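You operate a simulated robot arm through the tools that you are given. There is no shell and no other tool. Be economical: measure what you need, move in short steps, check, and stop when the job is done.

The job below is to be done with a simulated robot arm. You get a single attempt, and the scene is never put back.

## Task
Swap the orange cartridge for the brown one in the black holder.
Fine: release the air to the grey band first; old one into the used tub; shut the release valve at the end.

Only the result counts: the job must be done as asked and must still hold three seconds after the hand-in. Knocking over, shifting, dropping, spilling or breaking anything else fails it.

## Robot
A 7-joint arm with a two-finger parallel gripper, fixed in place. Base frame: the origin is at the foot of the arm, x ahead of it, y to its left, z up; the work surface is at about z = 0.64. Readings come in m, degrees, newtons and seconds.
With the tool pointing down near the work surface it reaches from about 0.12 to 0.64 m from the base axis. Its first joint turns from -66.0 to 66.0 degrees. Payload 2.4 kg.
The TCP is the grasp point between the finger pads, 0.03 m short of the fingertips. In the tool frame z runs along the fingers and y along their closing line. The gripper opens to 0.094 m. The fingers are 0.028 m wide and 0.01 m thick; the gripper's body (0.05 by 0.096 m) begins 0.055 m behind the TCP.
Orientation is that of the tool frame in the base frame, as [roll, pitch, yaw] about the fixed x, y, z axes, in that order (R = Rz(yaw) Ry(pitch) Rx(roll)). With the fingers straight down and closing along the base's y, the tool's x points along the base's -x, its y along +y and its z along -z.

## Interface
- The arm moves only by the tool servo_tool. Its argument "motion" is text: rows parted by semicolons, each of 7 numbers parted by spaces: the shift along the tool's x, y, z in m, then the turn, a rotation vector about the tool's x, y, z in degrees, then the closure, from 0 (fully open) to 1 (shut). In form: dx dy dz rx ry rz hand; .... A call has 1 to 10 rows; each row is the pose to reach, as a shift and turn from the pose commanded when the call began, along the tool's axes at that moment. Each row takes 0.2 s and may step no farther than 0.05 m and 8.6 degrees from the row before; otherwise, or with a gripper value out of range, the whole call is refused. Where a pose cannot be reached the arm comes as near as it can. A force on the tool above 40 N (or 10 N above the force at the start of the call, whichever is more), or a blocked arm, ends the call early, and 0.2 s more pass. Each finger travels about 0.153 m/s and halts on what it meets, pressing with about 27 N; the grip force reading is that of the motor and also rises with nothing between the fingers. The clock runs only during rows and for 0.2 s after the last one: add rows that repeat a pose to give the fingers time. The reply holds the time, the measured pose of the TCP, the force on the tool along the base axes, the opening and the grip force, in the units named above and with some noise.
- Cameras (640 x 400 px; columns grow to the right, rows downward): "scene" is fixed at [0.0419, 0.4965, 1.4348]; the picture's right is [-0.59, -0.81, 0.00], its down [-0.51, 0.37, -0.77] and it looks along [0.62, -0.46, -0.63] (base axes); focal length 340 px, centre (320, 200). "wrist" rides on the gripper at [0.076, 0.014, -0.102] in the tool frame; the picture's right is [-0.18, 0.98, 0.00], its down [-0.75, -0.14, -0.64] and it looks along [-0.63, -0.12, 0.77] (tool axes); focal length 243 px, centre (320, 200).
- capture(camera): a new picture of that camera. The clock stands still meanwhile.
- probe_pixels(camera, pixels): for up to 12 pixels [column, row] of the newest picture of that camera ("zoom" is the newest enlarged one), the place [x, y, z] in the base frame of the surface seen there, good to about 0.002 m, but the place of the scene camera against the robot may be out by one fixed shift of up to 0.012 m in any direction. The clock stands still meanwhile.
- enlarge(camera, box): a new picture of the part [left, top, right, bottom] of that camera's present view, enlarged. The clock stands still meanwhile.
- hand_in(): hands the job in; it is judged then, once.

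Keep the steps short. Do not move on a guess: measure, check each grasp and each placing, and mend mistakes. In all there are 80 turns and 38 pictures (those below and enlarged ones count). Leave the gripper open and the arm clear of the work at the hand-in unless told otherwise, and finish with a single line.

The tools are called after "Emit:" as name(argument=value, ...) on one line, values as JSON. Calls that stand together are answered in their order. servo_tool: Moves the arm, as the interface text tells. Its arguments: {"type":"object","properties":{"motion":{"type":"string"}},"required":["motion"]} The other tools are called the same way: capture (camera) takes a picture; probe_pixels (camera, pixels) gives the place of the surface under pixels of a picture; enlarge (camera, box) takes an enlarged picture of a part of a camera's view; hand_in () hands the job in.

At the start:

```text
t: 0.0
tcp_pos: [0.4525, -0.0881, 1.0464]
orientation: [-179.9, -0.1, -180.0]
contact_force: [-0.1, 0.4, 0.8]
opening: 0.0939
grasp_force: 0.1
```

scene: 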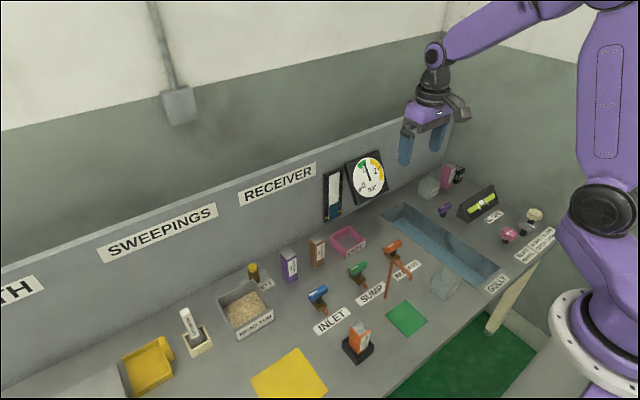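
wrist: 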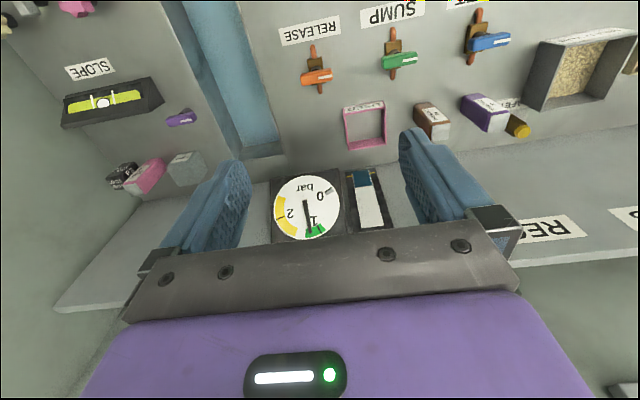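

I see a holder with an orange cartridge near (360,340), valves at (318,295), (358,272), (393,250), and a gauge. I'll enlarge these areas first.

Emit:
enlarge(camera="scene", box=[260, 220, 440, 370])

Emit:
enlarge(camera="scene", box=[300, 140, 420, 230])

Emit:
enlarge(camera="wrist", box=[240, 0, 560, 240])

```text
2.67 times, centred on (350, 295) of scene
```

zoom: 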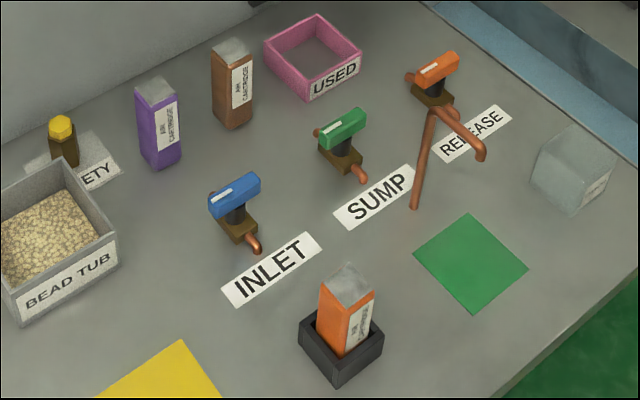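

```text
4.44 times, centred on (360, 185) of scene
```

zoom: 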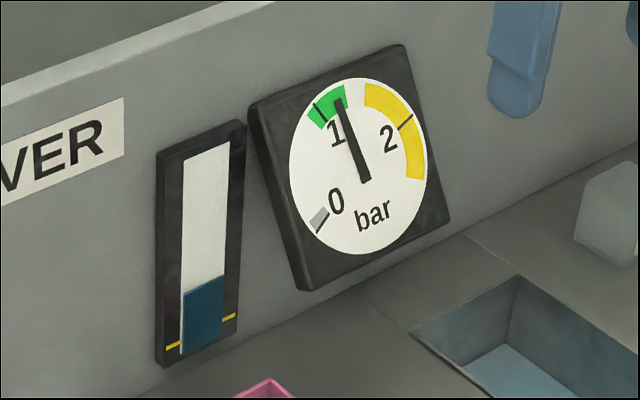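

```text
1.67 times, centred on (400, 120) of wrist
```

zoom: 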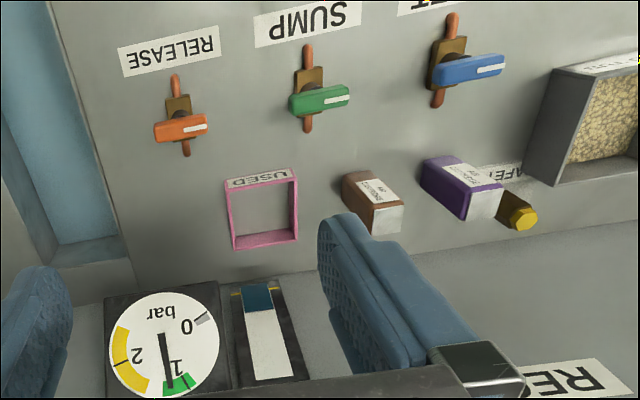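

Next I'll take a fresh scene picture and probe the main parts: release valve, its pipes, the cartridges, the holder and the tub.

Emit:
enlarge(camera="scene", box=[350, 225, 430, 305])

Emit:
enlarge(camera="scene", box=[410, 150, 570, 270])

Emit:
probe_pixels(camera="scene", pixels=[[387, 247], [400, 241], [393, 257], [386, 295], [408, 278], [410, 269], [389, 280], [393, 262], [400, 265], [380, 247], [395, 253], [393, 243]])

```text
5.00 times, centred on (390, 265) of scene
```

zoom: 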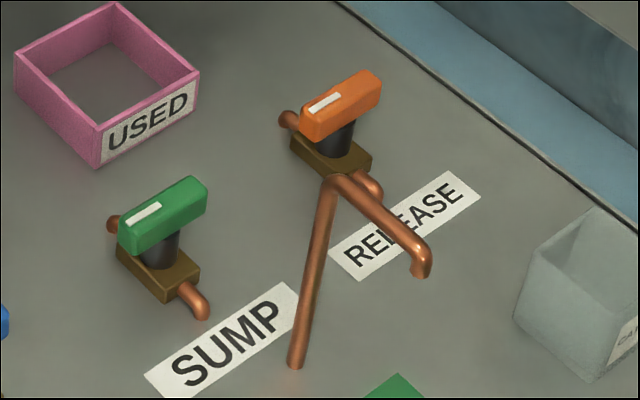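

```text
3.33 times, centred on (490, 210) of scene
```

zoom: 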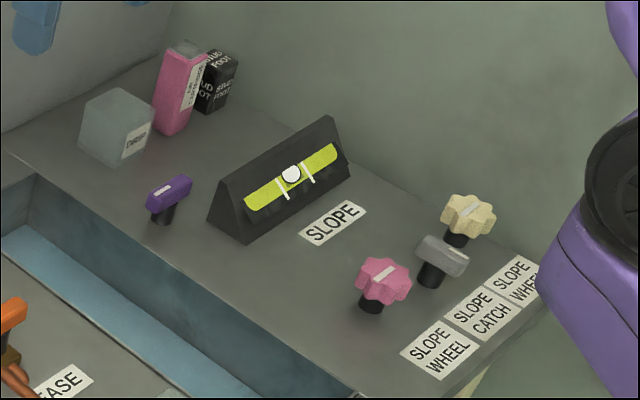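

```text
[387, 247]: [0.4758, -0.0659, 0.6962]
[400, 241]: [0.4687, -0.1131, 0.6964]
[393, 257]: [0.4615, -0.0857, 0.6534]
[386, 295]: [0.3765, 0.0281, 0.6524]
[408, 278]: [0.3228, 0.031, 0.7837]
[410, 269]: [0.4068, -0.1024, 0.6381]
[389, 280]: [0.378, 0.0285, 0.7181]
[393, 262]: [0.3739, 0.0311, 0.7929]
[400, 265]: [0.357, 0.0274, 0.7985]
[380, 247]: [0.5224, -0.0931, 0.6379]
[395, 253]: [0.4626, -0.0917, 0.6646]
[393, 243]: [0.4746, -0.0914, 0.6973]
```

The free-standing copper spout at (0.377, 0.028) reaches z 0.80 and is an obstacle. The release lever lies along y, at about x 0.47, y -0.09, z 0.70. Next I'll probe the cartridges, holder and tub.

Emit:
enlarge(camera="scene", box=[320, 300, 400, 370])

Emit:
probe_pixels(camera="scene", pixels=[[357, 325], [360, 333], [354, 338], [343, 350], [355, 361], [372, 348], [316, 238], [314, 250], [320, 252], [347, 242], [345, 230], [352, 249]])

```text
5.71 times, centred on (360, 335) of scene
```

zoom: 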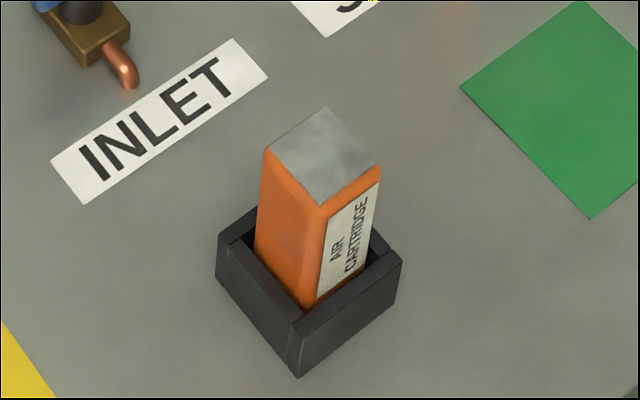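

```text
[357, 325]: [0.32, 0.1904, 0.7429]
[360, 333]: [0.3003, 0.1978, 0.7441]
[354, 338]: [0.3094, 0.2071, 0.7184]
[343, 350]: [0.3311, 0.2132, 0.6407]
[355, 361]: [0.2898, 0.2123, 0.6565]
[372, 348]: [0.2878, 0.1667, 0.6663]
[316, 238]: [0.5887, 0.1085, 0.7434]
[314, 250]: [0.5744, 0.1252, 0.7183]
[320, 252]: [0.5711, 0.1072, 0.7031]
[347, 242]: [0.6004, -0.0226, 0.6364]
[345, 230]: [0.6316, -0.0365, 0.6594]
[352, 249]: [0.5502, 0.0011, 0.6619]
```

The orange cartridge is centred near (0.31, 0.19) with its top at z 0.743. The brown one is near (0.58, 0.11). I'll go down over the release valve, to about z 0.84, and look with the wrist camera.

Emit:
servo_tool(motion="0 0 0.05 0 0 0 0; 0 0 0.1 0 0 0 0; 0 0 0.15 0 0 0 0; -0.017 0 0.2 0 0 0 0; -0.017 0 0.2 0 0 0 0")

Emit:
capture(camera="wrist")

```text
refused: row 4 steps farther than a row can; nothing moved
```

```text
29 pictures are left
```

wrist: 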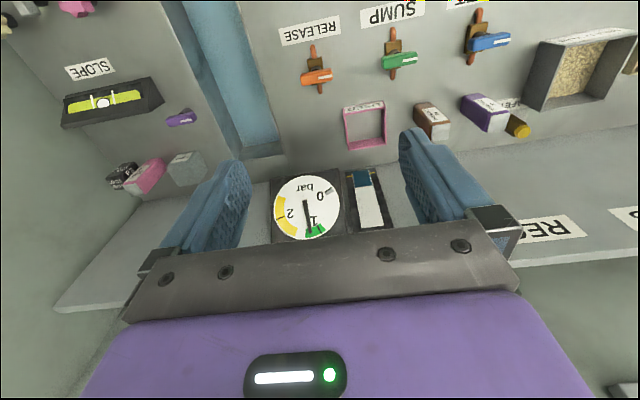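

The call was refused because one row stepped too far. From this same wrist picture I'll probe the items to learn the offset against the scene camera.

Emit:
probe_pixels(camera="wrist", pixels=[[304, 80], [331, 73], [318, 77], [313, 55], [432, 107], [420, 118], [440, 132], [348, 112], [382, 108], [386, 140], [350, 145], [320, 88]])

Emit:
servo_tool(motion="0 0 0.05 0 0 0 0; 0 0 0.1 0 0 0 0; 0 0 0.15 0 0 0 0; -0.017 0 0.19 0 0 0 0; -0.017 0 0.2 0 0 0 0")

Emit:
capture(camera="wrist")

```text
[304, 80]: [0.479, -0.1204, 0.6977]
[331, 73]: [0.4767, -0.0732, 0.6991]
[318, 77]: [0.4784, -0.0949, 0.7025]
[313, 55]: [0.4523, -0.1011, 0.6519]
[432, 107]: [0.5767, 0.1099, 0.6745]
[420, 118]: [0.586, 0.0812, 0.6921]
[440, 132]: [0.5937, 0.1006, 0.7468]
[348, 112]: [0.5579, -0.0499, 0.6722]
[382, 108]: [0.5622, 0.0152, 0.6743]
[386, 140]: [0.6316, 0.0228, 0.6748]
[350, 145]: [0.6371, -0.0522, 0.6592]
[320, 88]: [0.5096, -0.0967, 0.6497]
```

```text
t: 1.2
tcp_pos: [0.4694, -0.0862, 0.8438]
orientation: [-180.0, 0.1, -179.9]
contact_force: [-0.3, -0.6, 0.6]
opening: 0.0938
grasp_force: 0.0
```

```text
28 pictures are left
```

wrist: 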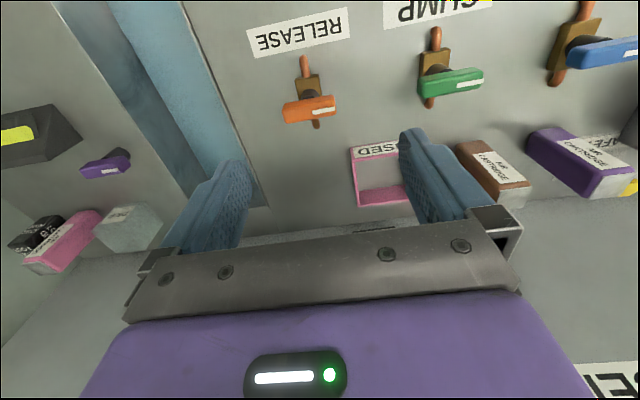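

The release lever is at about (309,108) in this wrist view. I'll probe its ends and edges here.

Emit:
probe_pixels(camera="wrist", pixels=[[286, 112], [334, 104], [310, 112], [310, 104], [285, 120], [336, 110], [309, 117], [307, 85], [316, 124], [304, 65], [284, 106], [333, 98]])

```text
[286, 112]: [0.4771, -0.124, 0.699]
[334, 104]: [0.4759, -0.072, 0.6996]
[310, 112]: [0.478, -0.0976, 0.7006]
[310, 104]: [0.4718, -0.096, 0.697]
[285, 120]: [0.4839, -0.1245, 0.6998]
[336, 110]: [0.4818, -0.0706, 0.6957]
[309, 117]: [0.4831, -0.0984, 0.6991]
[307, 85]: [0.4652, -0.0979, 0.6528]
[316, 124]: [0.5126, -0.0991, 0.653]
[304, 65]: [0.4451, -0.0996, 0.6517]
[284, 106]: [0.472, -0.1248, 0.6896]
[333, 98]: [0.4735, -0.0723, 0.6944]
```

The lever centre is at (0.479, -0.098), top z 0.700, 55 mm long along y and about 13 mm thick. I'll turn the tool +90° about its z so the fingers close along x, and centre it above the lever.

Emit:
servo_tool(motion="-0.0095 -0.011 0 0 0 8.5 0; -0.0095 -0.011 0 0 0 17 0; -0.0095 -0.011 0 0 0 25.5 0; -0.0095 -0.011 0 0 0 34 0; -0.0095 -0.011 0 0 0 42.5 0; -0.0095 -0.011 0 0 0 51 0; -0.0095 -0.011 0 0 0 59.5 0; -0.0095 -0.011 0 0 0 68 0; -0.0095 -0.011 0 0 0 76.5 0; -0.0095 -0.011 0 0 0 85 0")

Emit:
servo_tool(motion="0 0 0.04 0 0 5 0; 0 0 0.08 0 0 5 0; 0 0 0.08 0 0 5 0")

Emit:
capture(camera="wrist")

```text
t: 3.4
tcp_pos: [0.4803, -0.1001, 0.8457]
orientation: [180.0, 0.0, 95.0]
contact_force: [0.5, -0.3, -0.8]
opening: 0.0938
grasp_force: 0.0
```

```text
t: 4.2
tcp_pos: [0.4791, -0.0993, 0.7649]
orientation: [179.9, 0.0, 90.0]
contact_force: [0.1, 0.2, -0.2]
opening: 0.094
grasp_force: 0.0
```

```text
27 pictures are left
```

wrist: 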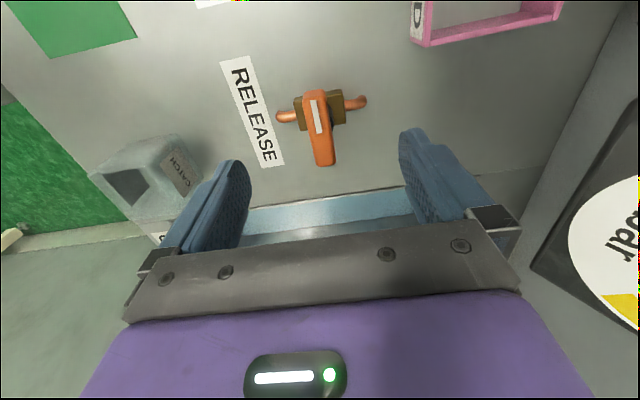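

The lever is centred between the fingers, which are well clear on both sides. I'll go down 0.055 and close.

Emit:
servo_tool(motion="0 0 0.03 0 0 0 0; 0 0 0.054 0 0 0 0; 0 0 0.054 0 0 0 0.5; 0 0 0.054 0 0 0 1; 0 0 0.054 0 0 0 1; 0 0 0.054 0 0 0 1")

```text
t: 5.6
tcp_pos: [0.4798, -0.0984, 0.7108]
orientation: [-180.0, 0.0, 90.1]
contact_force: [4.2, 0.0, -12.0]
opening: 0.0167
grasp_force: 45.1
```

I've gripped the lever (opening 16.7 mm). I'll try a careful turn of -24° about the tool's z.

Emit:
servo_tool(motion="0 0 0 0 0 -8 1; 0 0 0 0 0 -16 1; 0 0 0 0 0 -24 1")

Emit:
capture(camera="scene")

```text
t: 6.4
tcp_pos: [0.4786, -0.0978, 0.7111]
orientation: [180.0, 0.0, 114.3]
contact_force: [2.8, 3.3, -7.6]
opening: 0.0166
grasp_force: 45.5
```

```text
26 pictures are left
```

scene: 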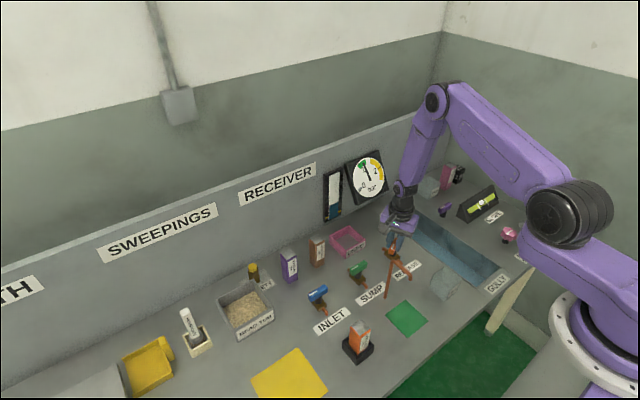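

The lever turns freely with no block. I'll turn on to -90° in total and watch the gauge.

Emit:
servo_tool(motion="0 0 0 0 0 -8.5 1; 0 0 0 0 0 -17 1; 0 0 0 0 0 -25.5 1; 0 0 0 0 0 -34 1; 0 0 0 0 0 -42.5 1; 0 0 0 0 0 -51 1; 0 0 0 0 0 -59 1; 0 0 0 0 0 -66 1; 0 0 0 0 0 -66 1")

Emit:
enlarge(camera="scene", box=[300, 140, 440, 300])

```text
t: 8.0
tcp_pos: [0.4791, -0.1005, 0.7112]
orientation: [-179.9, -0.1, 170.0]
contact_force: [4.1, -2.0, -7.4]
opening: 0.0168
grasp_force: 45.4
stopped in row 7: the force on the tool passed its limit (the readings are from after the stop); the commanded pose is now the measured one
```

```text
2.50 times, centred on (370, 220) of scene
```

zoom: 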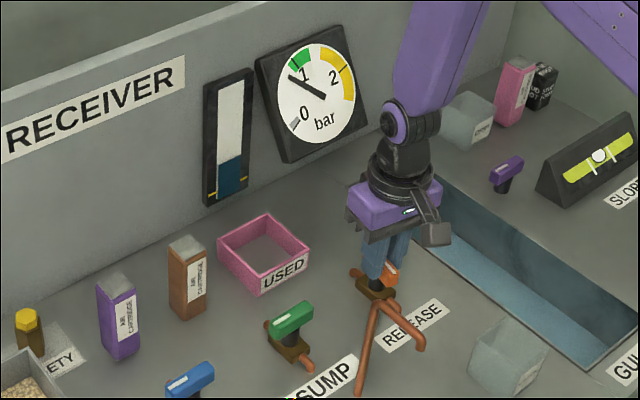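

The lever hit its stop at about 80° and the pressure is falling. I'll hold here for 2 s to let it drop, then check.

Emit:
servo_tool(motion="0 0 0 0 0 0 1; 0 0 0 0 0 0 1; 0 0 0 0 0 0 1; 0 0 0 0 0 0 1; 0 0 0 0 0 0 1; 0 0 0 0 0 0 1; 0 0 0 0 0 0 1; 0 0 0 0 0 0 1; 0 0 0 0 0 0 1; 0 0 0 0 0 0 1")

Emit:
enlarge(camera="scene", box=[300, 140, 420, 230])

```text
t: 10.2
tcp_pos: [0.4791, -0.0992, 0.7121]
orientation: [-180.0, -0.1, 169.9]
contact_force: [6.7, -2.5, -22.6]
opening: 0.0166
grasp_force: 44.7
```

```text
4.44 times, centred on (360, 185) of scene
```

zoom: 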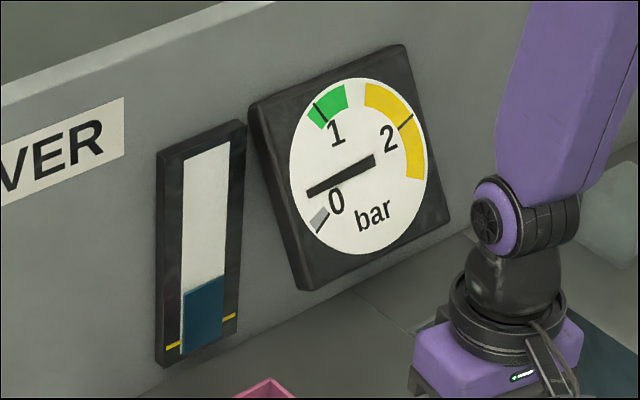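

The gauge is near the grey band and still falling. The valve stays open during the swap, so I'll let go, rise 0.14 and check that the lever stays put.

Emit:
servo_tool(motion="0 0 0 0 0 0 0.5; 0 0 0 0 0 0 0; 0 0 0 0 0 0 0; 0 0 -0.04 0 0 0 0; 0 0 -0.09 0 0 0 0; 0 0 -0.14 0 0 0 0; 0 0 -0.14 0 0 0 0")

Emit:
enlarge(camera="scene", box=[300, 140, 440, 300])

```text
t: 11.8
tcp_pos: [0.4771, -0.099, 0.8511]
orientation: [180.0, -0.2, 169.9]
contact_force: [0.3, 0.3, -0.2]
opening: 0.0941
grasp_force: 0.2
```

```text
2.50 times, centred on (370, 220) of scene
```

zoom: 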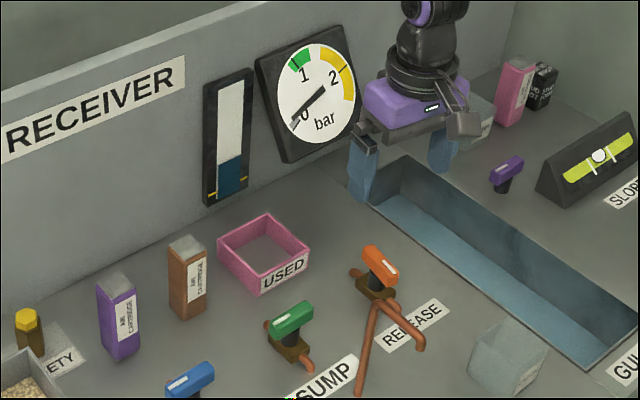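

The lever now lies along x and stays, with the needle at the grey band. I'll straighten the yaw while rising to z 0.93, then move over the orange cartridge.

Emit:
servo_tool(motion="0 0 -0.04 0 0 -5 0; 0 0 -0.08 0 0 -10 0; 0 0 -0.08 0 0 -10 0")

Emit:
servo_tool(motion="0.023 0.04 0 0 0 0 0; 0.046 0.08 0 0 0 0 0; 0.069 0.12 0 0 0 0 0; 0.093 0.16 0 0 0 0 0; 0.116 0.2 0 0 0 0 0; 0.139 0.24 0 0 0 0 0; 0.16 0.277 0 0 0 0 0; 0.16 0.277 0.03 0 0 0 0; 0.16 0.277 0.03 0 0 0 0")

Emit:
capture(camera="wrist")

Emit:
enlarge(camera="scene", box=[330, 140, 410, 210])

```text
t: 12.6
tcp_pos: [0.4798, -0.0986, 0.9301]
orientation: [-180.0, -0.3, 179.8]
contact_force: [-0.2, 0.4, -0.5]
opening: 0.0943
grasp_force: 0.1
```

```text
t: 14.6
tcp_pos: [0.3198, 0.1785, 0.9018]
orientation: [-180.0, -0.2, 180.0]
contact_force: [-0.4, 0.2, 0.3]
opening: 0.094
grasp_force: 0.1
```

```text
22 pictures are left
```

wrist: 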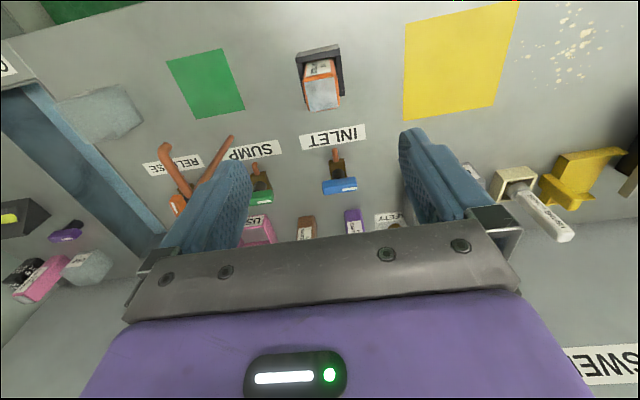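

```text
5.71 times, centred on (370, 175) of scene
```

zoom: 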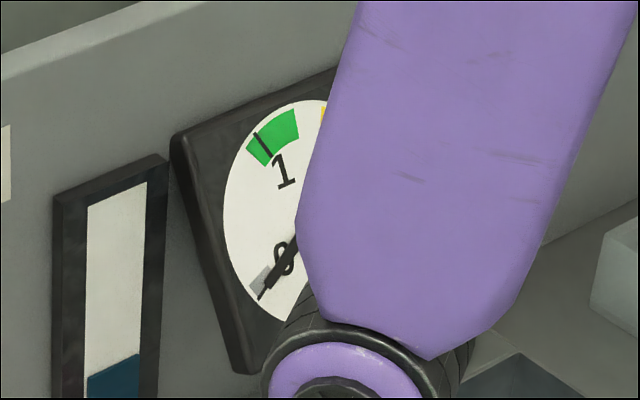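

The needle sits inside the grey band. Next I'll probe the cartridge top face, about (307-341, 78-111), and the holder rim.

Emit:
probe_pixels(camera="wrist", pixels=[[308, 86], [335, 81], [338, 104], [312, 109], [323, 95], [298, 60], [338, 47], [301, 82], [343, 75], [318, 68], [303, 70], [341, 62]])

Emit:
enlarge(camera="wrist", box=[270, 30, 370, 120])

```text
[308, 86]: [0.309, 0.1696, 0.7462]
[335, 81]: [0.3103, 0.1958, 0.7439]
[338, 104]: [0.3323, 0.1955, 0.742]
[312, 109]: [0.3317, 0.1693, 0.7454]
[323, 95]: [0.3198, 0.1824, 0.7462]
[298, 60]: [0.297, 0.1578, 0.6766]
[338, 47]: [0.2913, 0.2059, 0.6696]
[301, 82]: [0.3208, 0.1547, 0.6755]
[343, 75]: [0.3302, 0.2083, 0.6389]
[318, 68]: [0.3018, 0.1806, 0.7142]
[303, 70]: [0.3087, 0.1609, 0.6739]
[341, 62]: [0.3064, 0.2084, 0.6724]
```

```text
4.44 times, centred on (320, 75) of wrist
```

zoom: 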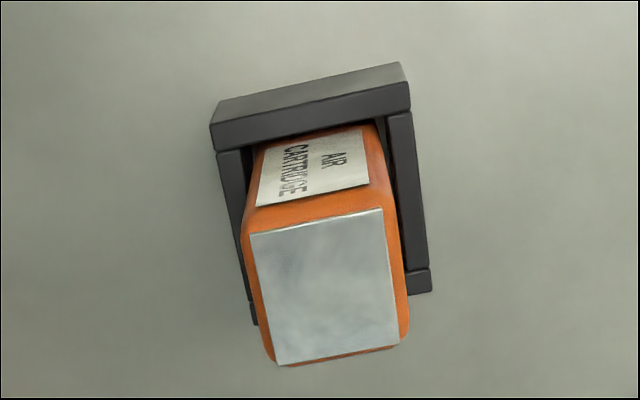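

The needle is in the grey band, so I can go on. Orange is centred at (0.320, 0.1827), top 0.745, about 31 mm wide and square to the axes; the holder rim is at 0.676. I'll go down to TCP z 0.717 and close along y.

Emit:
servo_tool(motion="-0.001 0.0045 0.045 0 0 0 0; -0.001 0.0045 0.09 0 0 0 0; -0.001 0.0045 0.135 0 0 0 0; -0.001 0.0045 0.165 0 0 0 0; -0.001 0.0045 0.185 0 0 0 0; -0.001 0.0045 0.185 0 0 0 0.4; -0.001 0.0045 0.185 0 0 0 0.8; -0.001 0.0045 0.185 0 0 0 0.8")

Emit:
servo_tool(motion="0 0 -0.02 0 0 0 0.8; 0 0 -0.04 0 0 0 0.8; 0 0 -0.08 0 0 0 0.8; 0 0 -0.12 0 0 0 0.8; 0 0 -0.16 0 0 0 0.8; 0 0 -0.19 0 0 0 0.8")

Emit:
capture(camera="scene")

```text
t: 16.4
tcp_pos: [0.3169, 0.1797, 0.7161]
orientation: [179.9, -0.2, 179.9]
contact_force: [0.1, 0.9, 0.0]
opening: 0.0402
grasp_force: 27.1
```

```text
t: 17.8
tcp_pos: [0.3186, 0.1808, 0.9066]
orientation: [-180.0, -0.1, 179.8]
contact_force: [-0.5, -0.4, -1.0]
opening: 0.0401
grasp_force: 26.9
```

```text
19 pictures are left
```

scene: 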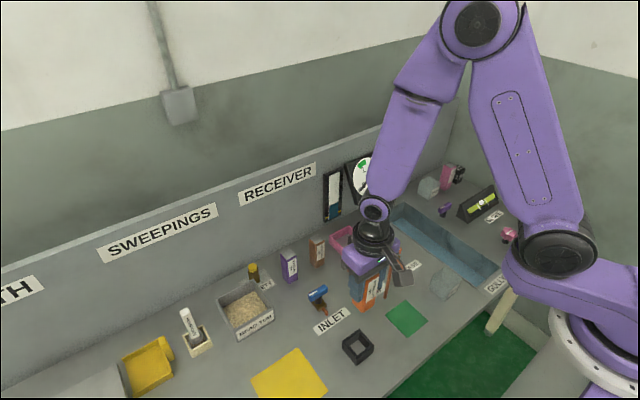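

The orange cartridge came out (grip 40 mm) and the holder stayed. Before leaving, I'll look with the wrist camera to measure the empty holder.

Emit:
capture(camera="wrist")

Emit:
enlarge(camera="wrist", box=[270, 30, 370, 120])

```text
18 pictures are left
```

wrist: 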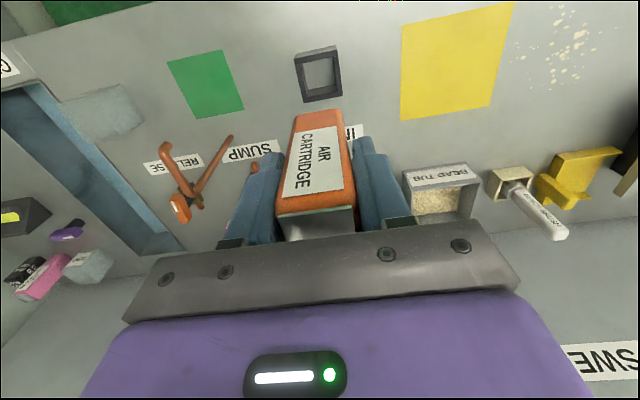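

```text
4.44 times, centred on (320, 75) of wrist
```

zoom: 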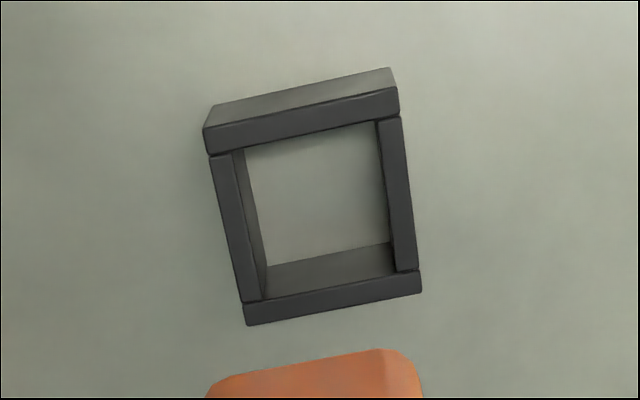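

I'll probe the rim's inner and outer edges in the zoomed picture.

Emit:
probe_pixels(camera="zoom", pixels=[[305, 136], [301, 117], [335, 289], [339, 303], [245, 230], [228, 230], [394, 200], [405, 200], [212, 150], [394, 95], [250, 318], [418, 285]])

```text
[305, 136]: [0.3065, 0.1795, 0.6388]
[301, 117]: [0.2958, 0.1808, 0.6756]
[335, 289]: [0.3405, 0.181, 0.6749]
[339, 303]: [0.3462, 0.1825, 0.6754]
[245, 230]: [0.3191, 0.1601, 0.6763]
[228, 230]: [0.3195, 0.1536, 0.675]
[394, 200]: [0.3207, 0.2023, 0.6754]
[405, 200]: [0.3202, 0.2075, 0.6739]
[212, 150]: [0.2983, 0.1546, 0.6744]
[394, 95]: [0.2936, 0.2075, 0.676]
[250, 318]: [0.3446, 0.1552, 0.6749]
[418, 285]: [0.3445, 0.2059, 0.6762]
```

The holder centre is (0.3195, 0.181), its cavity is about 43 mm, and it is open at the bottom. Now I'll probe the wall, gauge and neighbours around the tub in the newest scene picture.

Emit:
probe_pixels(camera="scene", pixels=[[333, 195], [350, 185], [355, 205], [352, 170], [290, 262], [287, 254], [295, 270], [318, 240], [300, 225], [333, 215], [340, 228], [330, 238]])

```text
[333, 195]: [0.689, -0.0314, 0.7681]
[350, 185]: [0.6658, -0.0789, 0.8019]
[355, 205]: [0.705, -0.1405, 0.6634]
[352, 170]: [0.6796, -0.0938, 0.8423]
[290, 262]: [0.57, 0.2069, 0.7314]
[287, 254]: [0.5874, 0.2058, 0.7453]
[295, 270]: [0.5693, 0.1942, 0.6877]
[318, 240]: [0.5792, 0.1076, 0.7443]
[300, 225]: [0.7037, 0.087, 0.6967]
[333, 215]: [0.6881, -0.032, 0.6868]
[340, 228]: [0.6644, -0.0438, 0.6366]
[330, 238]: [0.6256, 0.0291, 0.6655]
```

The wall is at x ≈ 0.705 and the gauge front at about 0.67, so there is room. I'll carry the orange cartridge at z 0.93 to above the tub, near (0.596, -0.015).

Emit:
servo_tool(motion="0 0 -0.025 0 0 0 0.8; -0.035 -0.0245 -0.025 0 0 0 0.8; -0.07 -0.049 -0.025 0 0 0 0.8; -0.105 -0.0735 -0.025 0 0 0 0.8; -0.14 -0.098 -0.025 0 0 0 0.8; -0.175 -0.1225 -0.025 0 0 0 0.8; -0.21 -0.147 -0.025 0 0 0 0.8; -0.245 -0.1715 -0.025 0 0 0 0.8; -0.2765 -0.1955 -0.025 0 0 0 0.8; -0.2765 -0.1955 -0.025 0 0 0 0.8")

Emit:
capture(camera="wrist")

```text
t: 20.0
tcp_pos: [0.5945, -0.0145, 0.9301]
orientation: [-180.0, -0.1, 179.9]
contact_force: [-0.8, 0.0, -0.3]
opening: 0.0401
grasp_force: 27.7
```

```text
16 pictures are left
```

wrist: 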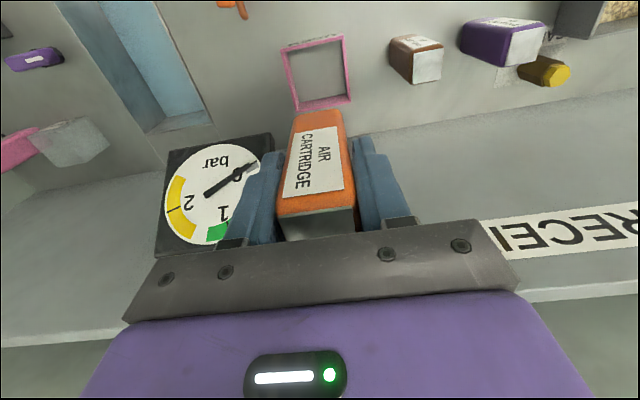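

The tub rim is at (281-352, 34-110) and the brown cartridge's grey top face at about (428,66). I'll probe both.

Emit:
probe_pixels(camera="wrist", pixels=[[283, 49], [342, 37], [350, 99], [298, 107], [290, 80], [346, 70], [417, 57], [441, 49], [440, 78], [416, 81], [428, 66], [400, 52]])

Emit:
enlarge(camera="wrist", box=[370, 20, 490, 100])

```text
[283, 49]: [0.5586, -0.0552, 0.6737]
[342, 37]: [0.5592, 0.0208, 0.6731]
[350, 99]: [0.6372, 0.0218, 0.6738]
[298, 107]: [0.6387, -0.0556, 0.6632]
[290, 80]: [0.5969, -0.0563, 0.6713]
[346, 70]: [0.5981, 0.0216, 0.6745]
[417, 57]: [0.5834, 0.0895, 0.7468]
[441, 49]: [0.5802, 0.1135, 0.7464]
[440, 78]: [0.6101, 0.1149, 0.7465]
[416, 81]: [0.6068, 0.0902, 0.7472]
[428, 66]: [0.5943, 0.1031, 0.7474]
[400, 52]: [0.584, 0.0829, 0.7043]
```

```text
5.00 times, centred on (430, 60) of wrist
```

zoom: 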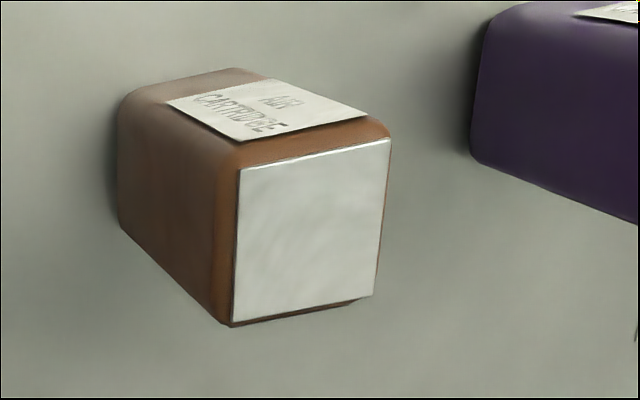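

The tub centre is (0.598, -0.0175). I'll lower the cartridge to TCP z 0.720, so its bottom is about 3 mm above the floor, and open part way.

Emit:
servo_tool(motion="-0.003 -0.0025 0.045 0 0 0 0.8; -0.003 -0.0025 0.09 0 0 0 0.8; -0.003 -0.0025 0.135 0 0 0 0.8; -0.003 -0.0025 0.17 0 0 0 0.8; -0.003 -0.0025 0.195 0 0 0 0.8; -0.003 -0.0025 0.21 0 0 0 0.8; -0.003 -0.0025 0.21 0 0 0 0.8")

```text
t: 21.6
tcp_pos: [0.5999, -0.0175, 0.7225]
orientation: [179.9, -0.1, 179.8]
contact_force: [0.2, 0.5, -1.0]
opening: 0.0398
grasp_force: 27.1
```

There's no contact yet. I'll lower 3 mm more, open to about 60 mm, then rise.

Emit:
servo_tool(motion="0 0 0.003 0 0 0 0.8; 0 0 0.003 0 0 0 0.6; 0 0 0.003 0 0 0 0.35; 0 0 0.003 0 0 0 0.35; 0 0 -0.02 0 0 0 0.35; 0 0 -0.06 0 0 0 0.35; 0 0 -0.11 0 0 0 0.35; 0 0 -0.16 0 0 0 0.35; 0 0 -0.16 0 0 0 0")

Emit:
capture(camera="wrist")

```text
t: 23.6
tcp_pos: [0.6002, -0.0156, 0.8783]
orientation: [180.0, -0.2, 179.8]
contact_force: [-0.5, 0.6, -0.8]
opening: 0.094
grasp_force: 0.0
```

```text
14 pictures are left
```

wrist: 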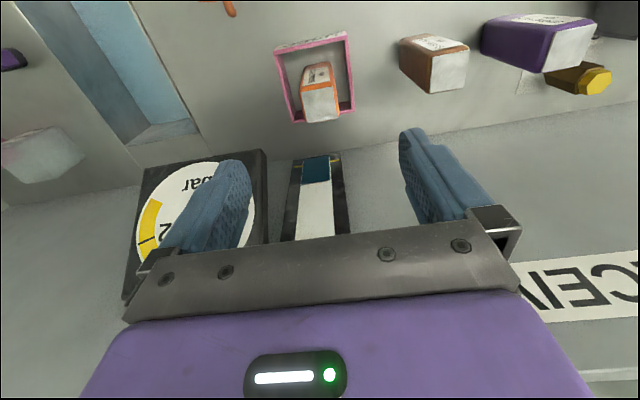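

The orange cartridge stands upright in the tub. Next I'll measure the brown one's pose closely.

Emit:
enlarge(camera="wrist", box=[380, 20, 500, 100])

```text
5.00 times, centred on (440, 60) of wrist
```

zoom: 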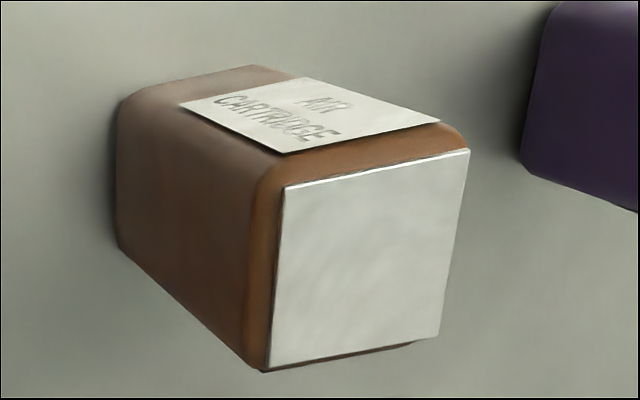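

Emit:
probe_pixels(camera="zoom", pixels=[[290, 194], [464, 157], [438, 332], [275, 360], [200, 200], [130, 180], [225, 300], [370, 255], [150, 110], [280, 160]])

```text
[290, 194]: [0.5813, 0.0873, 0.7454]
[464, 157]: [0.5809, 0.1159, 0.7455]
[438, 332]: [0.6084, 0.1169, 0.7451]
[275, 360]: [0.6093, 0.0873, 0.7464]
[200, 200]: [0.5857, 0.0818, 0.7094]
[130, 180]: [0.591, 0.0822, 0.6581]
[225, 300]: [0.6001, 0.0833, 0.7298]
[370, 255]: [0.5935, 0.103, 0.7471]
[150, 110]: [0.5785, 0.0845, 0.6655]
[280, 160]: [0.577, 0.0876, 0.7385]
```

Brown is centred at (0.595, 0.102), square to the axes, top 0.746. I'll move over it, go down to TCP z 0.717 and grip along y.

Emit:
servo_tool(motion="0.003 0.04 0 0 0 0 0; 0.005 0.08 0 0 0 0 0; 0.005 0.1185 0 0 0 0 0; 0.005 0.1185 0.045 0 0 0 0; 0.005 0.1185 0.09 0 0 0 0; 0.005 0.1185 0.13 0 0 0 0; 0.005 0.1185 0.16 0 0 0 0; 0.005 0.1185 0.162 0 0 0 0")

```text
t: 25.4
tcp_pos: [0.5959, 0.0986, 0.7189]
orientation: [180.0, 0.0, 179.9]
contact_force: [0.1, -0.4, 0.3]
opening: 0.094
grasp_force: 0.0
```

I'm at grip height, and I'll close gently with a 2 mm y correction, then lift.

Emit:
servo_tool(motion="0 0.002 0.001 0 0 0 0.2; 0 0.002 0.001 0 0 0 0.4; 0 0.002 0.001 0 0 0 0.6; 0 0.002 0.001 0 0 0 0.8; 0 0.002 0.001 0 0 0 0.8")

Emit:
servo_tool(motion="0 0 -0.02 0 0 0 0.8; 0 0 -0.06 0 0 0 0.8; 0 0 -0.1 0 0 0 0.8; 0 0 -0.15 0 0 0 0.8; 0 0 -0.19 0 0 0 0.8; 0 0 -0.21 0 0 0 0.8; 0 0 -0.21 0 0 0 0.8")

```text
t: 26.6
tcp_pos: [0.5959, 0.1026, 0.7182]
orientation: [-179.9, -0.1, 179.9]
contact_force: [-0.2, -0.7, 1.8]
opening: 0.0396
grasp_force: 27.4
```

```text
t: 28.2
tcp_pos: [0.5932, 0.1062, 0.9284]
orientation: [180.0, -0.1, 179.8]
contact_force: [0.6, 0.2, -1.7]
opening: 0.0399
grasp_force: 27.3
```

The grip is good at 40 mm. I'll carry the brown cartridge at z 0.93 to above the holder.

Emit:
servo_tool(motion="0.04 0.0113 0 0 0 0 0.8; 0.08 0.0226 0 0 0 0 0.8; 0.12 0.034 0 0 0 0 0.8; 0.16 0.045 0 0 0 0 0.8; 0.2 0.0566 0 0 0 0 0.8; 0.24 0.068 0 0 0 0 0.8; 0.2755 0.077 0 0 0 0 0.8; 0.2755 0.077 0.045 0 0 0 0.8; 0.2755 0.077 0.08 0 0 0 0.8; 0.2755 0.077 0.08 0 0 0 0.8")

Emit:
capture(camera="wrist")

```text
t: 30.4
tcp_pos: [0.3194, 0.1806, 0.8486]
orientation: [-180.0, -0.1, 179.8]
contact_force: [-0.3, 0.5, -0.9]
opening: 0.0399
grasp_force: 27.0
```

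```text
12 pictures are left
```

wrist: 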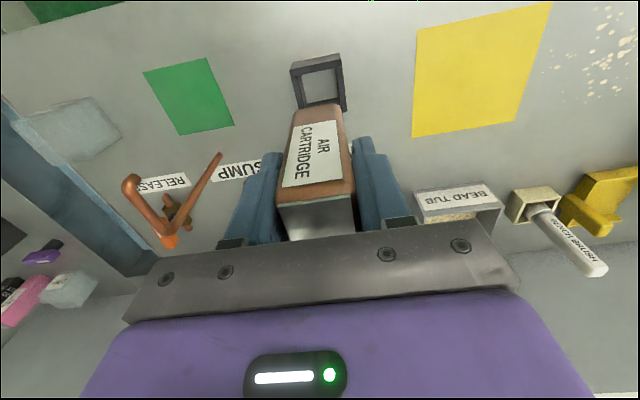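

I'll probe the held cartridge's front face and edges and the holder's rim in this picture.

Emit:
probe_pixels(camera="wrist", pixels=[[310, 150], [318, 112], [325, 135], [316, 204], [296, 204], [335, 200], [294, 65], [338, 57], [344, 95], [300, 75], [341, 80], [318, 60]])

Emit:
enlarge(camera="wrist", box=[260, 40, 380, 120])

```text
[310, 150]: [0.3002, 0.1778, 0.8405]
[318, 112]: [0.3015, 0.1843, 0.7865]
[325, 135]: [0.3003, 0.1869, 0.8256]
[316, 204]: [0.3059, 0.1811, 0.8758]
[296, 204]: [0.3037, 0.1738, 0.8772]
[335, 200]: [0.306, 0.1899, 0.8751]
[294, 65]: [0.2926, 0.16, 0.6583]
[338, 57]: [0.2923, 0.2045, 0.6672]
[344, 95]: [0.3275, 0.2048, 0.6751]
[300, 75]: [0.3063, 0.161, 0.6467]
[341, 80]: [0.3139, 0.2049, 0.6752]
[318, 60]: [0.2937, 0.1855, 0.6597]
```

```text
5.00 times, centred on (320, 80) of wrist
```

zoom: 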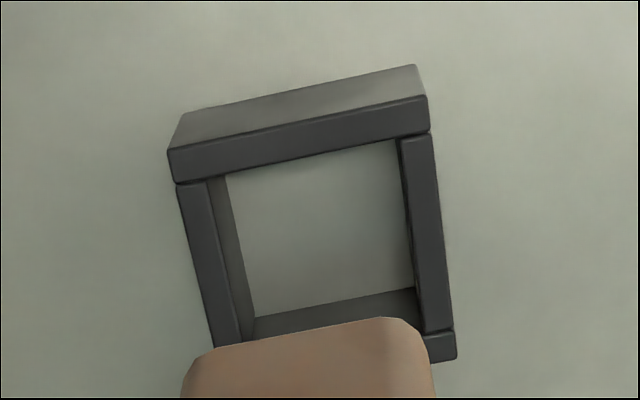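

Clearance is about 1 mm per side, so I'll refine the rim edges in the zoom.

Emit:
probe_pixels(camera="zoom", pixels=[[300, 152], [300, 132], [250, 162], [250, 142], [232, 300], [212, 300], [222, 260], [202, 260], [410, 240], [440, 240], [408, 180], [430, 180]])

Emit:
probe_pixels(camera="wrist", pixels=[[296, 125], [342, 120], [288, 160], [350, 155], [285, 185], [353, 180]])

```text
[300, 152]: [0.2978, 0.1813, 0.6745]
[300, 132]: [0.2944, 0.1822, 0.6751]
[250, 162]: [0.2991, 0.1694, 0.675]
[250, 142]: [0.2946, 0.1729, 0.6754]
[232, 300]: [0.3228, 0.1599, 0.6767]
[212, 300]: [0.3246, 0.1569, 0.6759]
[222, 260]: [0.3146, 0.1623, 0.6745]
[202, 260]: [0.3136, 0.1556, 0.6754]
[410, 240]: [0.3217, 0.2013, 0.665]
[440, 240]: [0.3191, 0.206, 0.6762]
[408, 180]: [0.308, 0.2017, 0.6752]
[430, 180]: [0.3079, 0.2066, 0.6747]
```

```text
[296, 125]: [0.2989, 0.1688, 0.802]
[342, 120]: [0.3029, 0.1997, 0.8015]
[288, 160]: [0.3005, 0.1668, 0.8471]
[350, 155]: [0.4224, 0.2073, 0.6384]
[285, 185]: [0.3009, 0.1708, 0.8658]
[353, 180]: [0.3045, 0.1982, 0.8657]
```

The holder centre is y 0.181, x 0.3197, and the hand is practically aligned. I'll go down to TCP z 0.760, just above the rim, and read the pose.

Emit:
servo_tool(motion="0.0006 0 0.045 0 0 0 0.8; 0.0006 0 0.075 0 0 0 0.8; 0.0006 0 0.088 0 0 0 0.8; 0.0006 0 0.088 0 0 0 0.8")

Emit:
enlarge(camera="scene", box=[310, 290, 410, 370])

Emit:
enlarge(camera="wrist", box=[260, 60, 380, 140])

```text
t: 31.4
tcp_pos: [0.3186, 0.183, 0.7592]
orientation: [179.9, 0.0, 179.9]
contact_force: [-0.6, 0.3, -1.6]
opening: 0.0397
grasp_force: 27.1
```

```text
5.00 times, centred on (360, 330) of scene
```

zoom: 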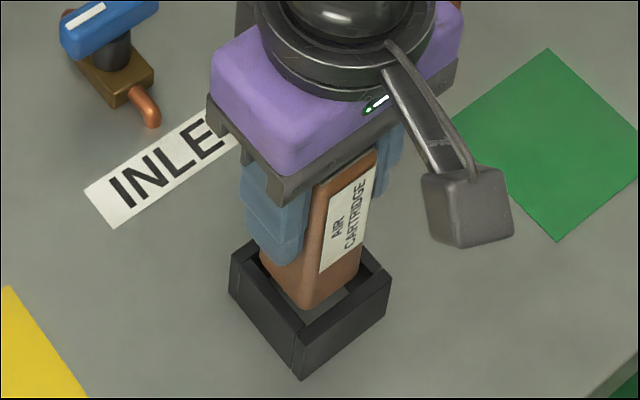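

```text
5.00 times, centred on (320, 100) of wrist
```

zoom: 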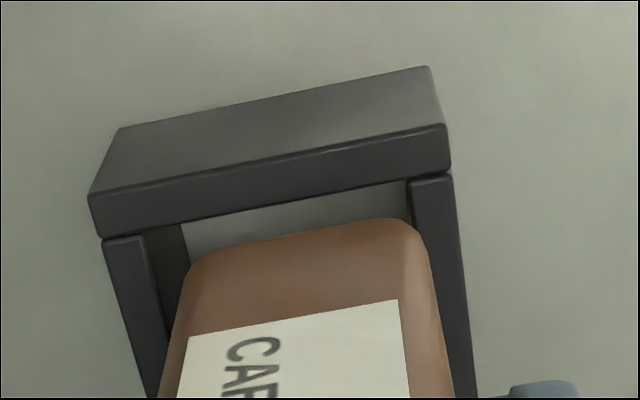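

The cartridge looks slightly toward +y (to the right in the wrist zoom). I'll probe its side edges against the walls.

Emit:
probe_pixels(camera="zoom", pixels=[[192, 280], [184, 310], [180, 340], [424, 260], [430, 300], [437, 340], [300, 250], [300, 198], [148, 300], [142, 330], [425, 200], [452, 200]])

```text
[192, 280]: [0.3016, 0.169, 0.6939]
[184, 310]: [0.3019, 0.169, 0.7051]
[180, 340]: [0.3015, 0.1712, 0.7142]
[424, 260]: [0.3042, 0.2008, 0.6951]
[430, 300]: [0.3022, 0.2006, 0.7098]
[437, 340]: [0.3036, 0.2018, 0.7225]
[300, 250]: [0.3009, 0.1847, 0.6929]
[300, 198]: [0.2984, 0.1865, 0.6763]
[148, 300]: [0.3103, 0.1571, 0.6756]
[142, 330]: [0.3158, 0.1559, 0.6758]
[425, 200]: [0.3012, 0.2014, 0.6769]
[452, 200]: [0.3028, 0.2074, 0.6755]
```

The cartridge sits about 1.3 mm toward +y and 1 mm toward +x of the cavity centre. I'll correct both and go down gently past the rim.

Emit:
servo_tool(motion="0.001 -0.0013 0 0 0 0 0.8; 0.001 -0.0013 0.004 0 0 0 0.8; 0.001 -0.0013 0.008 0 0 0 0.8; 0.001 -0.0013 0.011 0 0 0 0.8; 0.001 -0.0013 0.014 0 0 0 0.8")

```text
t: 32.6
tcp_pos: [0.319, 0.1812, 0.7486]
orientation: [179.9, 0.1, 179.8]
contact_force: [4.3, 0.9, 25.5]
opening: 0.04
grasp_force: 26.8
```

There's 25 N upward, so it is touching something. I'll back up 3 mm and look.

Emit:
servo_tool(motion="0 0 -0.004 0 0 0 0.8; 0 0 -0.004 0 0 0 0.8")

Emit:
enlarge(camera="wrist", box=[260, 60, 380, 140])

Emit:
enlarge(camera="scene", box=[330, 310, 400, 370])

```text
t: 33.2
tcp_pos: [0.3166, 0.1798, 0.7508]
orientation: [-180.0, -0.2, 179.9]
contact_force: [-1.3, -0.5, -1.8]
opening: 0.04
grasp_force: 27.3
```

```text
5.00 times, centred on (320, 100) of wrist
```

zoom: 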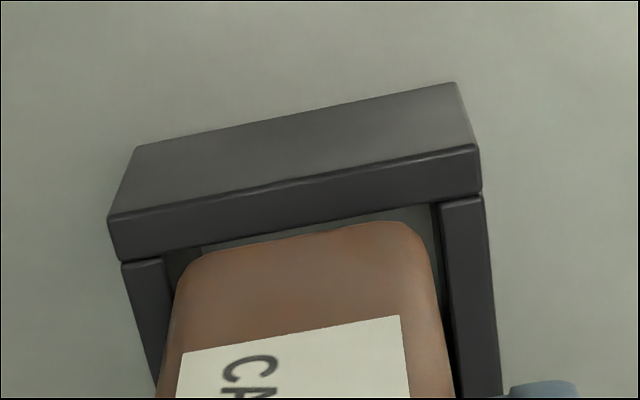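

```text
6.67 times, centred on (365, 340) of scene
```

zoom: 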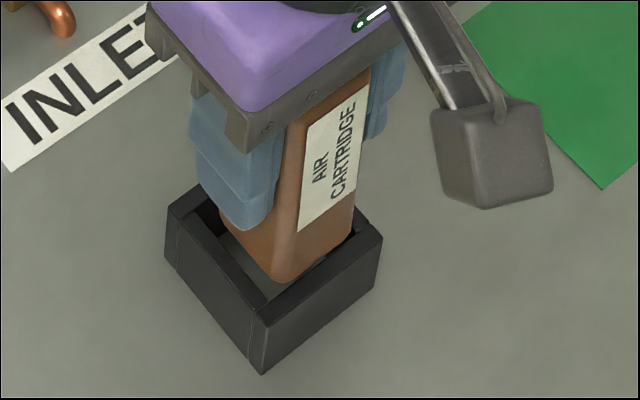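

I'll probe in the scene zoom, since relative distances there are reliable: cartridge faces against the walls.

Emit:
probe_pixels(camera="zoom", pixels=[[275, 278], [245, 252], [255, 262], [315, 260], [330, 250], [225, 262], [213, 268], [310, 280], [325, 290], [190, 202], [370, 240], [262, 318]])

```text
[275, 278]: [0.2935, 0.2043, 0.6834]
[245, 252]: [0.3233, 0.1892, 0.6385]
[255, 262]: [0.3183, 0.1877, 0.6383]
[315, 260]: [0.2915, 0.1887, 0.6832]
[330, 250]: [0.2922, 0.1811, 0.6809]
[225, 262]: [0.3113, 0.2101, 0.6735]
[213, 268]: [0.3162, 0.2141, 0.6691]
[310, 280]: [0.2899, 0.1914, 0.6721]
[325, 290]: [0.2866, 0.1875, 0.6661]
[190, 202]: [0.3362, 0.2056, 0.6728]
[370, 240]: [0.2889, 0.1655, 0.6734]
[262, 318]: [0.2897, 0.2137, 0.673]
```

In the scene zoom the cartridge's -x face (0.2918) overlaps the front wall by about 1 mm. I'll shift +x by 1.6 mm and +y by 0.4 mm and try again gently.

Emit:
servo_tool(motion="-0.0016 0.0004 0 0 0 0 0.8; -0.0016 0.0004 0.002 0 0 0 0.8; -0.0016 0.0004 0.005 0 0 0 0.8; -0.0016 0.0004 0.008 0 0 0 0.8")

```text
t: 34.2
tcp_pos: [0.3192, 0.1811, 0.7435]
orientation: [180.0, 0.1, 179.7]
contact_force: [6.6, -3.4, 25.2]
opening: 0.0401
grasp_force: 27.6
```

Still 25 N up, and Fx +6.6 says the front wall is still being touched. I'll raise 3 mm, move +x 1.2 mm and -y 0.4 mm, then test.

Emit:
servo_tool(motion="0 0 -0.003 0 0 0 0.8; -0.0012 -0.0004 -0.003 0 0 0 0.8; -0.0012 -0.0004 -0.001 0 0 0 0.8; -0.0012 -0.0004 0.001 0 0 0 0.8")

Emit:
enlarge(camera="scene", box=[330, 310, 400, 370])

```text
t: 35.2
tcp_pos: [0.3194, 0.1808, 0.7423]
orientation: [179.9, -0.2, 179.9]
contact_force: [1.3, -0.8, 23.6]
opening: 0.0401
grasp_force: 26.9
```

```text
6.67 times, centred on (365, 340) of scene
```

zoom: 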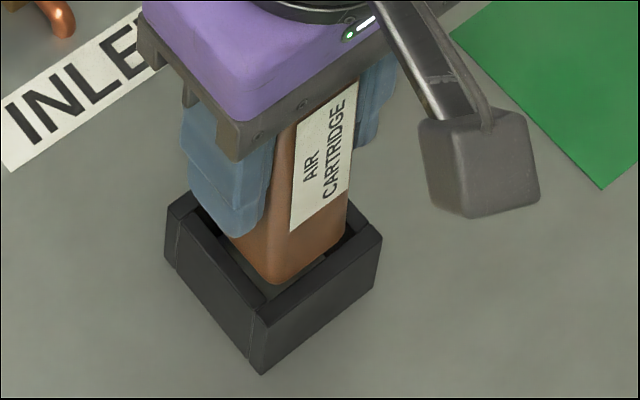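

Fx has gone, but Fz is still 23 N. I'll probe the gaps on the +y side and elsewhere in this zoom.

Emit:
probe_pixels(camera="zoom", pixels=[[262, 262], [255, 250], [272, 276], [300, 262], [325, 240], [240, 265], [225, 245], [232, 262], [310, 275], [335, 250], [300, 290], [345, 262]])

Emit:
probe_pixels(camera="zoom", pixels=[[262, 215], [262, 240], [268, 200], [340, 220], [345, 200], [344, 232], [250, 275], [258, 290], [210, 232], [195, 212], [360, 232], [272, 308]])

```text
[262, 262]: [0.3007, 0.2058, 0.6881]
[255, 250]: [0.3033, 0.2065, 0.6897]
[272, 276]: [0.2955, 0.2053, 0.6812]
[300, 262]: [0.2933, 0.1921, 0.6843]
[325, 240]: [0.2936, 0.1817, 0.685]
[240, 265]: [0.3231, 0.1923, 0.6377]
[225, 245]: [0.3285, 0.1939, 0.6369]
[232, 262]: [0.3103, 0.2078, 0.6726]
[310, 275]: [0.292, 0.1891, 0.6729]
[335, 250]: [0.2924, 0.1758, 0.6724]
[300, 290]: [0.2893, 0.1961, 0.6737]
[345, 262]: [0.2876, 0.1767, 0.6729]
```

```text
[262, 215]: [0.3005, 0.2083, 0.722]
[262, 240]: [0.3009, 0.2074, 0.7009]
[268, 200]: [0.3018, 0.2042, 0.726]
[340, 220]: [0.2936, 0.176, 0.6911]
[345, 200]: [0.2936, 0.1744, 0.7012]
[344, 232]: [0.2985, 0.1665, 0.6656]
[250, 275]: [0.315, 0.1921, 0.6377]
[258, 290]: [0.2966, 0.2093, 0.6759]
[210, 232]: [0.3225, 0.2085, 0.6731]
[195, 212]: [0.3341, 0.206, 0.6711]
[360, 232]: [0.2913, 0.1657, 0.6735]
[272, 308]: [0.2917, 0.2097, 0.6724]
```

The bottom is resting on the rim and the cartridge has slipped up a few mm in the grip. I'll unload by 2 mm and look closely with the wrist camera at rim level.

Emit:
servo_tool(motion="0 0 -0.003 0 0 0 0.8; 0 0 -0.003 0 0 0 0.8")

Emit:
enlarge(camera="wrist", box=[270, 70, 366, 130])

```text
t: 35.8
tcp_pos: [0.3201, 0.1802, 0.7448]
orientation: [-180.0, 0.1, 179.9]
contact_force: [-0.5, 0.5, -1.6]
opening: 0.0401
grasp_force: 27.0
```

```text
6.67 times, centred on (318, 100) of wrist
```

zoom: 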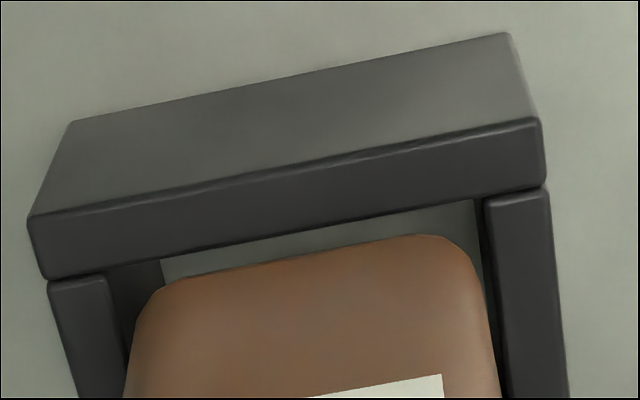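

Gaps at rim level: left (-y) about 37 px, right (+y) about 19 px. The cartridge is too far toward +y, which matches the negative Fy. I'll shift -y 0.8 mm and -x 0.2 mm and press lightly.

Emit:
servo_tool(motion="0.0002 -0.0008 0 0 0 0 0.8; 0.0002 -0.0008 0.002 0 0 0 0.8; 0.0002 -0.0008 0.004 0 0 0 0.8")

```text
t: 36.6
tcp_pos: [0.321, 0.179, 0.7414]
orientation: [179.9, 0.0, 179.8]
contact_force: [4.2, -5.7, 24.8]
opening: 0.0402
grasp_force: 27.2
```

Still on the rim. The reaction (Fx +4, Fy -6) points away from the -x and +y walls, so I'll move +x 0.8 mm and -y 1.0 mm and test.

Emit:
servo_tool(motion="0 0 -0.003 0 0 0 0.8; -0.0008 -0.001 -0.003 0 0 0 0.8; -0.0008 -0.001 -0.001 0 0 0 0.8; -0.0008 -0.001 0.0 0 0 0 0.8")

```text
t: 37.6
tcp_pos: [0.3199, 0.1802, 0.7412]
orientation: [180.0, -0.1, 179.9]
contact_force: [0.6, -0.8, 6.8]
opening: 0.0398
grasp_force: 27.1
```

Only 6.8 N now. I'll push 3 mm further to see whether it slides in.

Emit:
servo_tool(motion="0 0 0.0015 0 0 0 0.8; 0 0 0.003 0 0 0 0.8; 0 0 0.003 0 0 0 0.8")

```text
t: 38.4
tcp_pos: [0.3211, 0.179, 0.7384]
orientation: [179.9, 0.0, 179.8]
contact_force: [6.5, -3.0, 26.0]
opening: 0.0402
grasp_force: 27.8
```

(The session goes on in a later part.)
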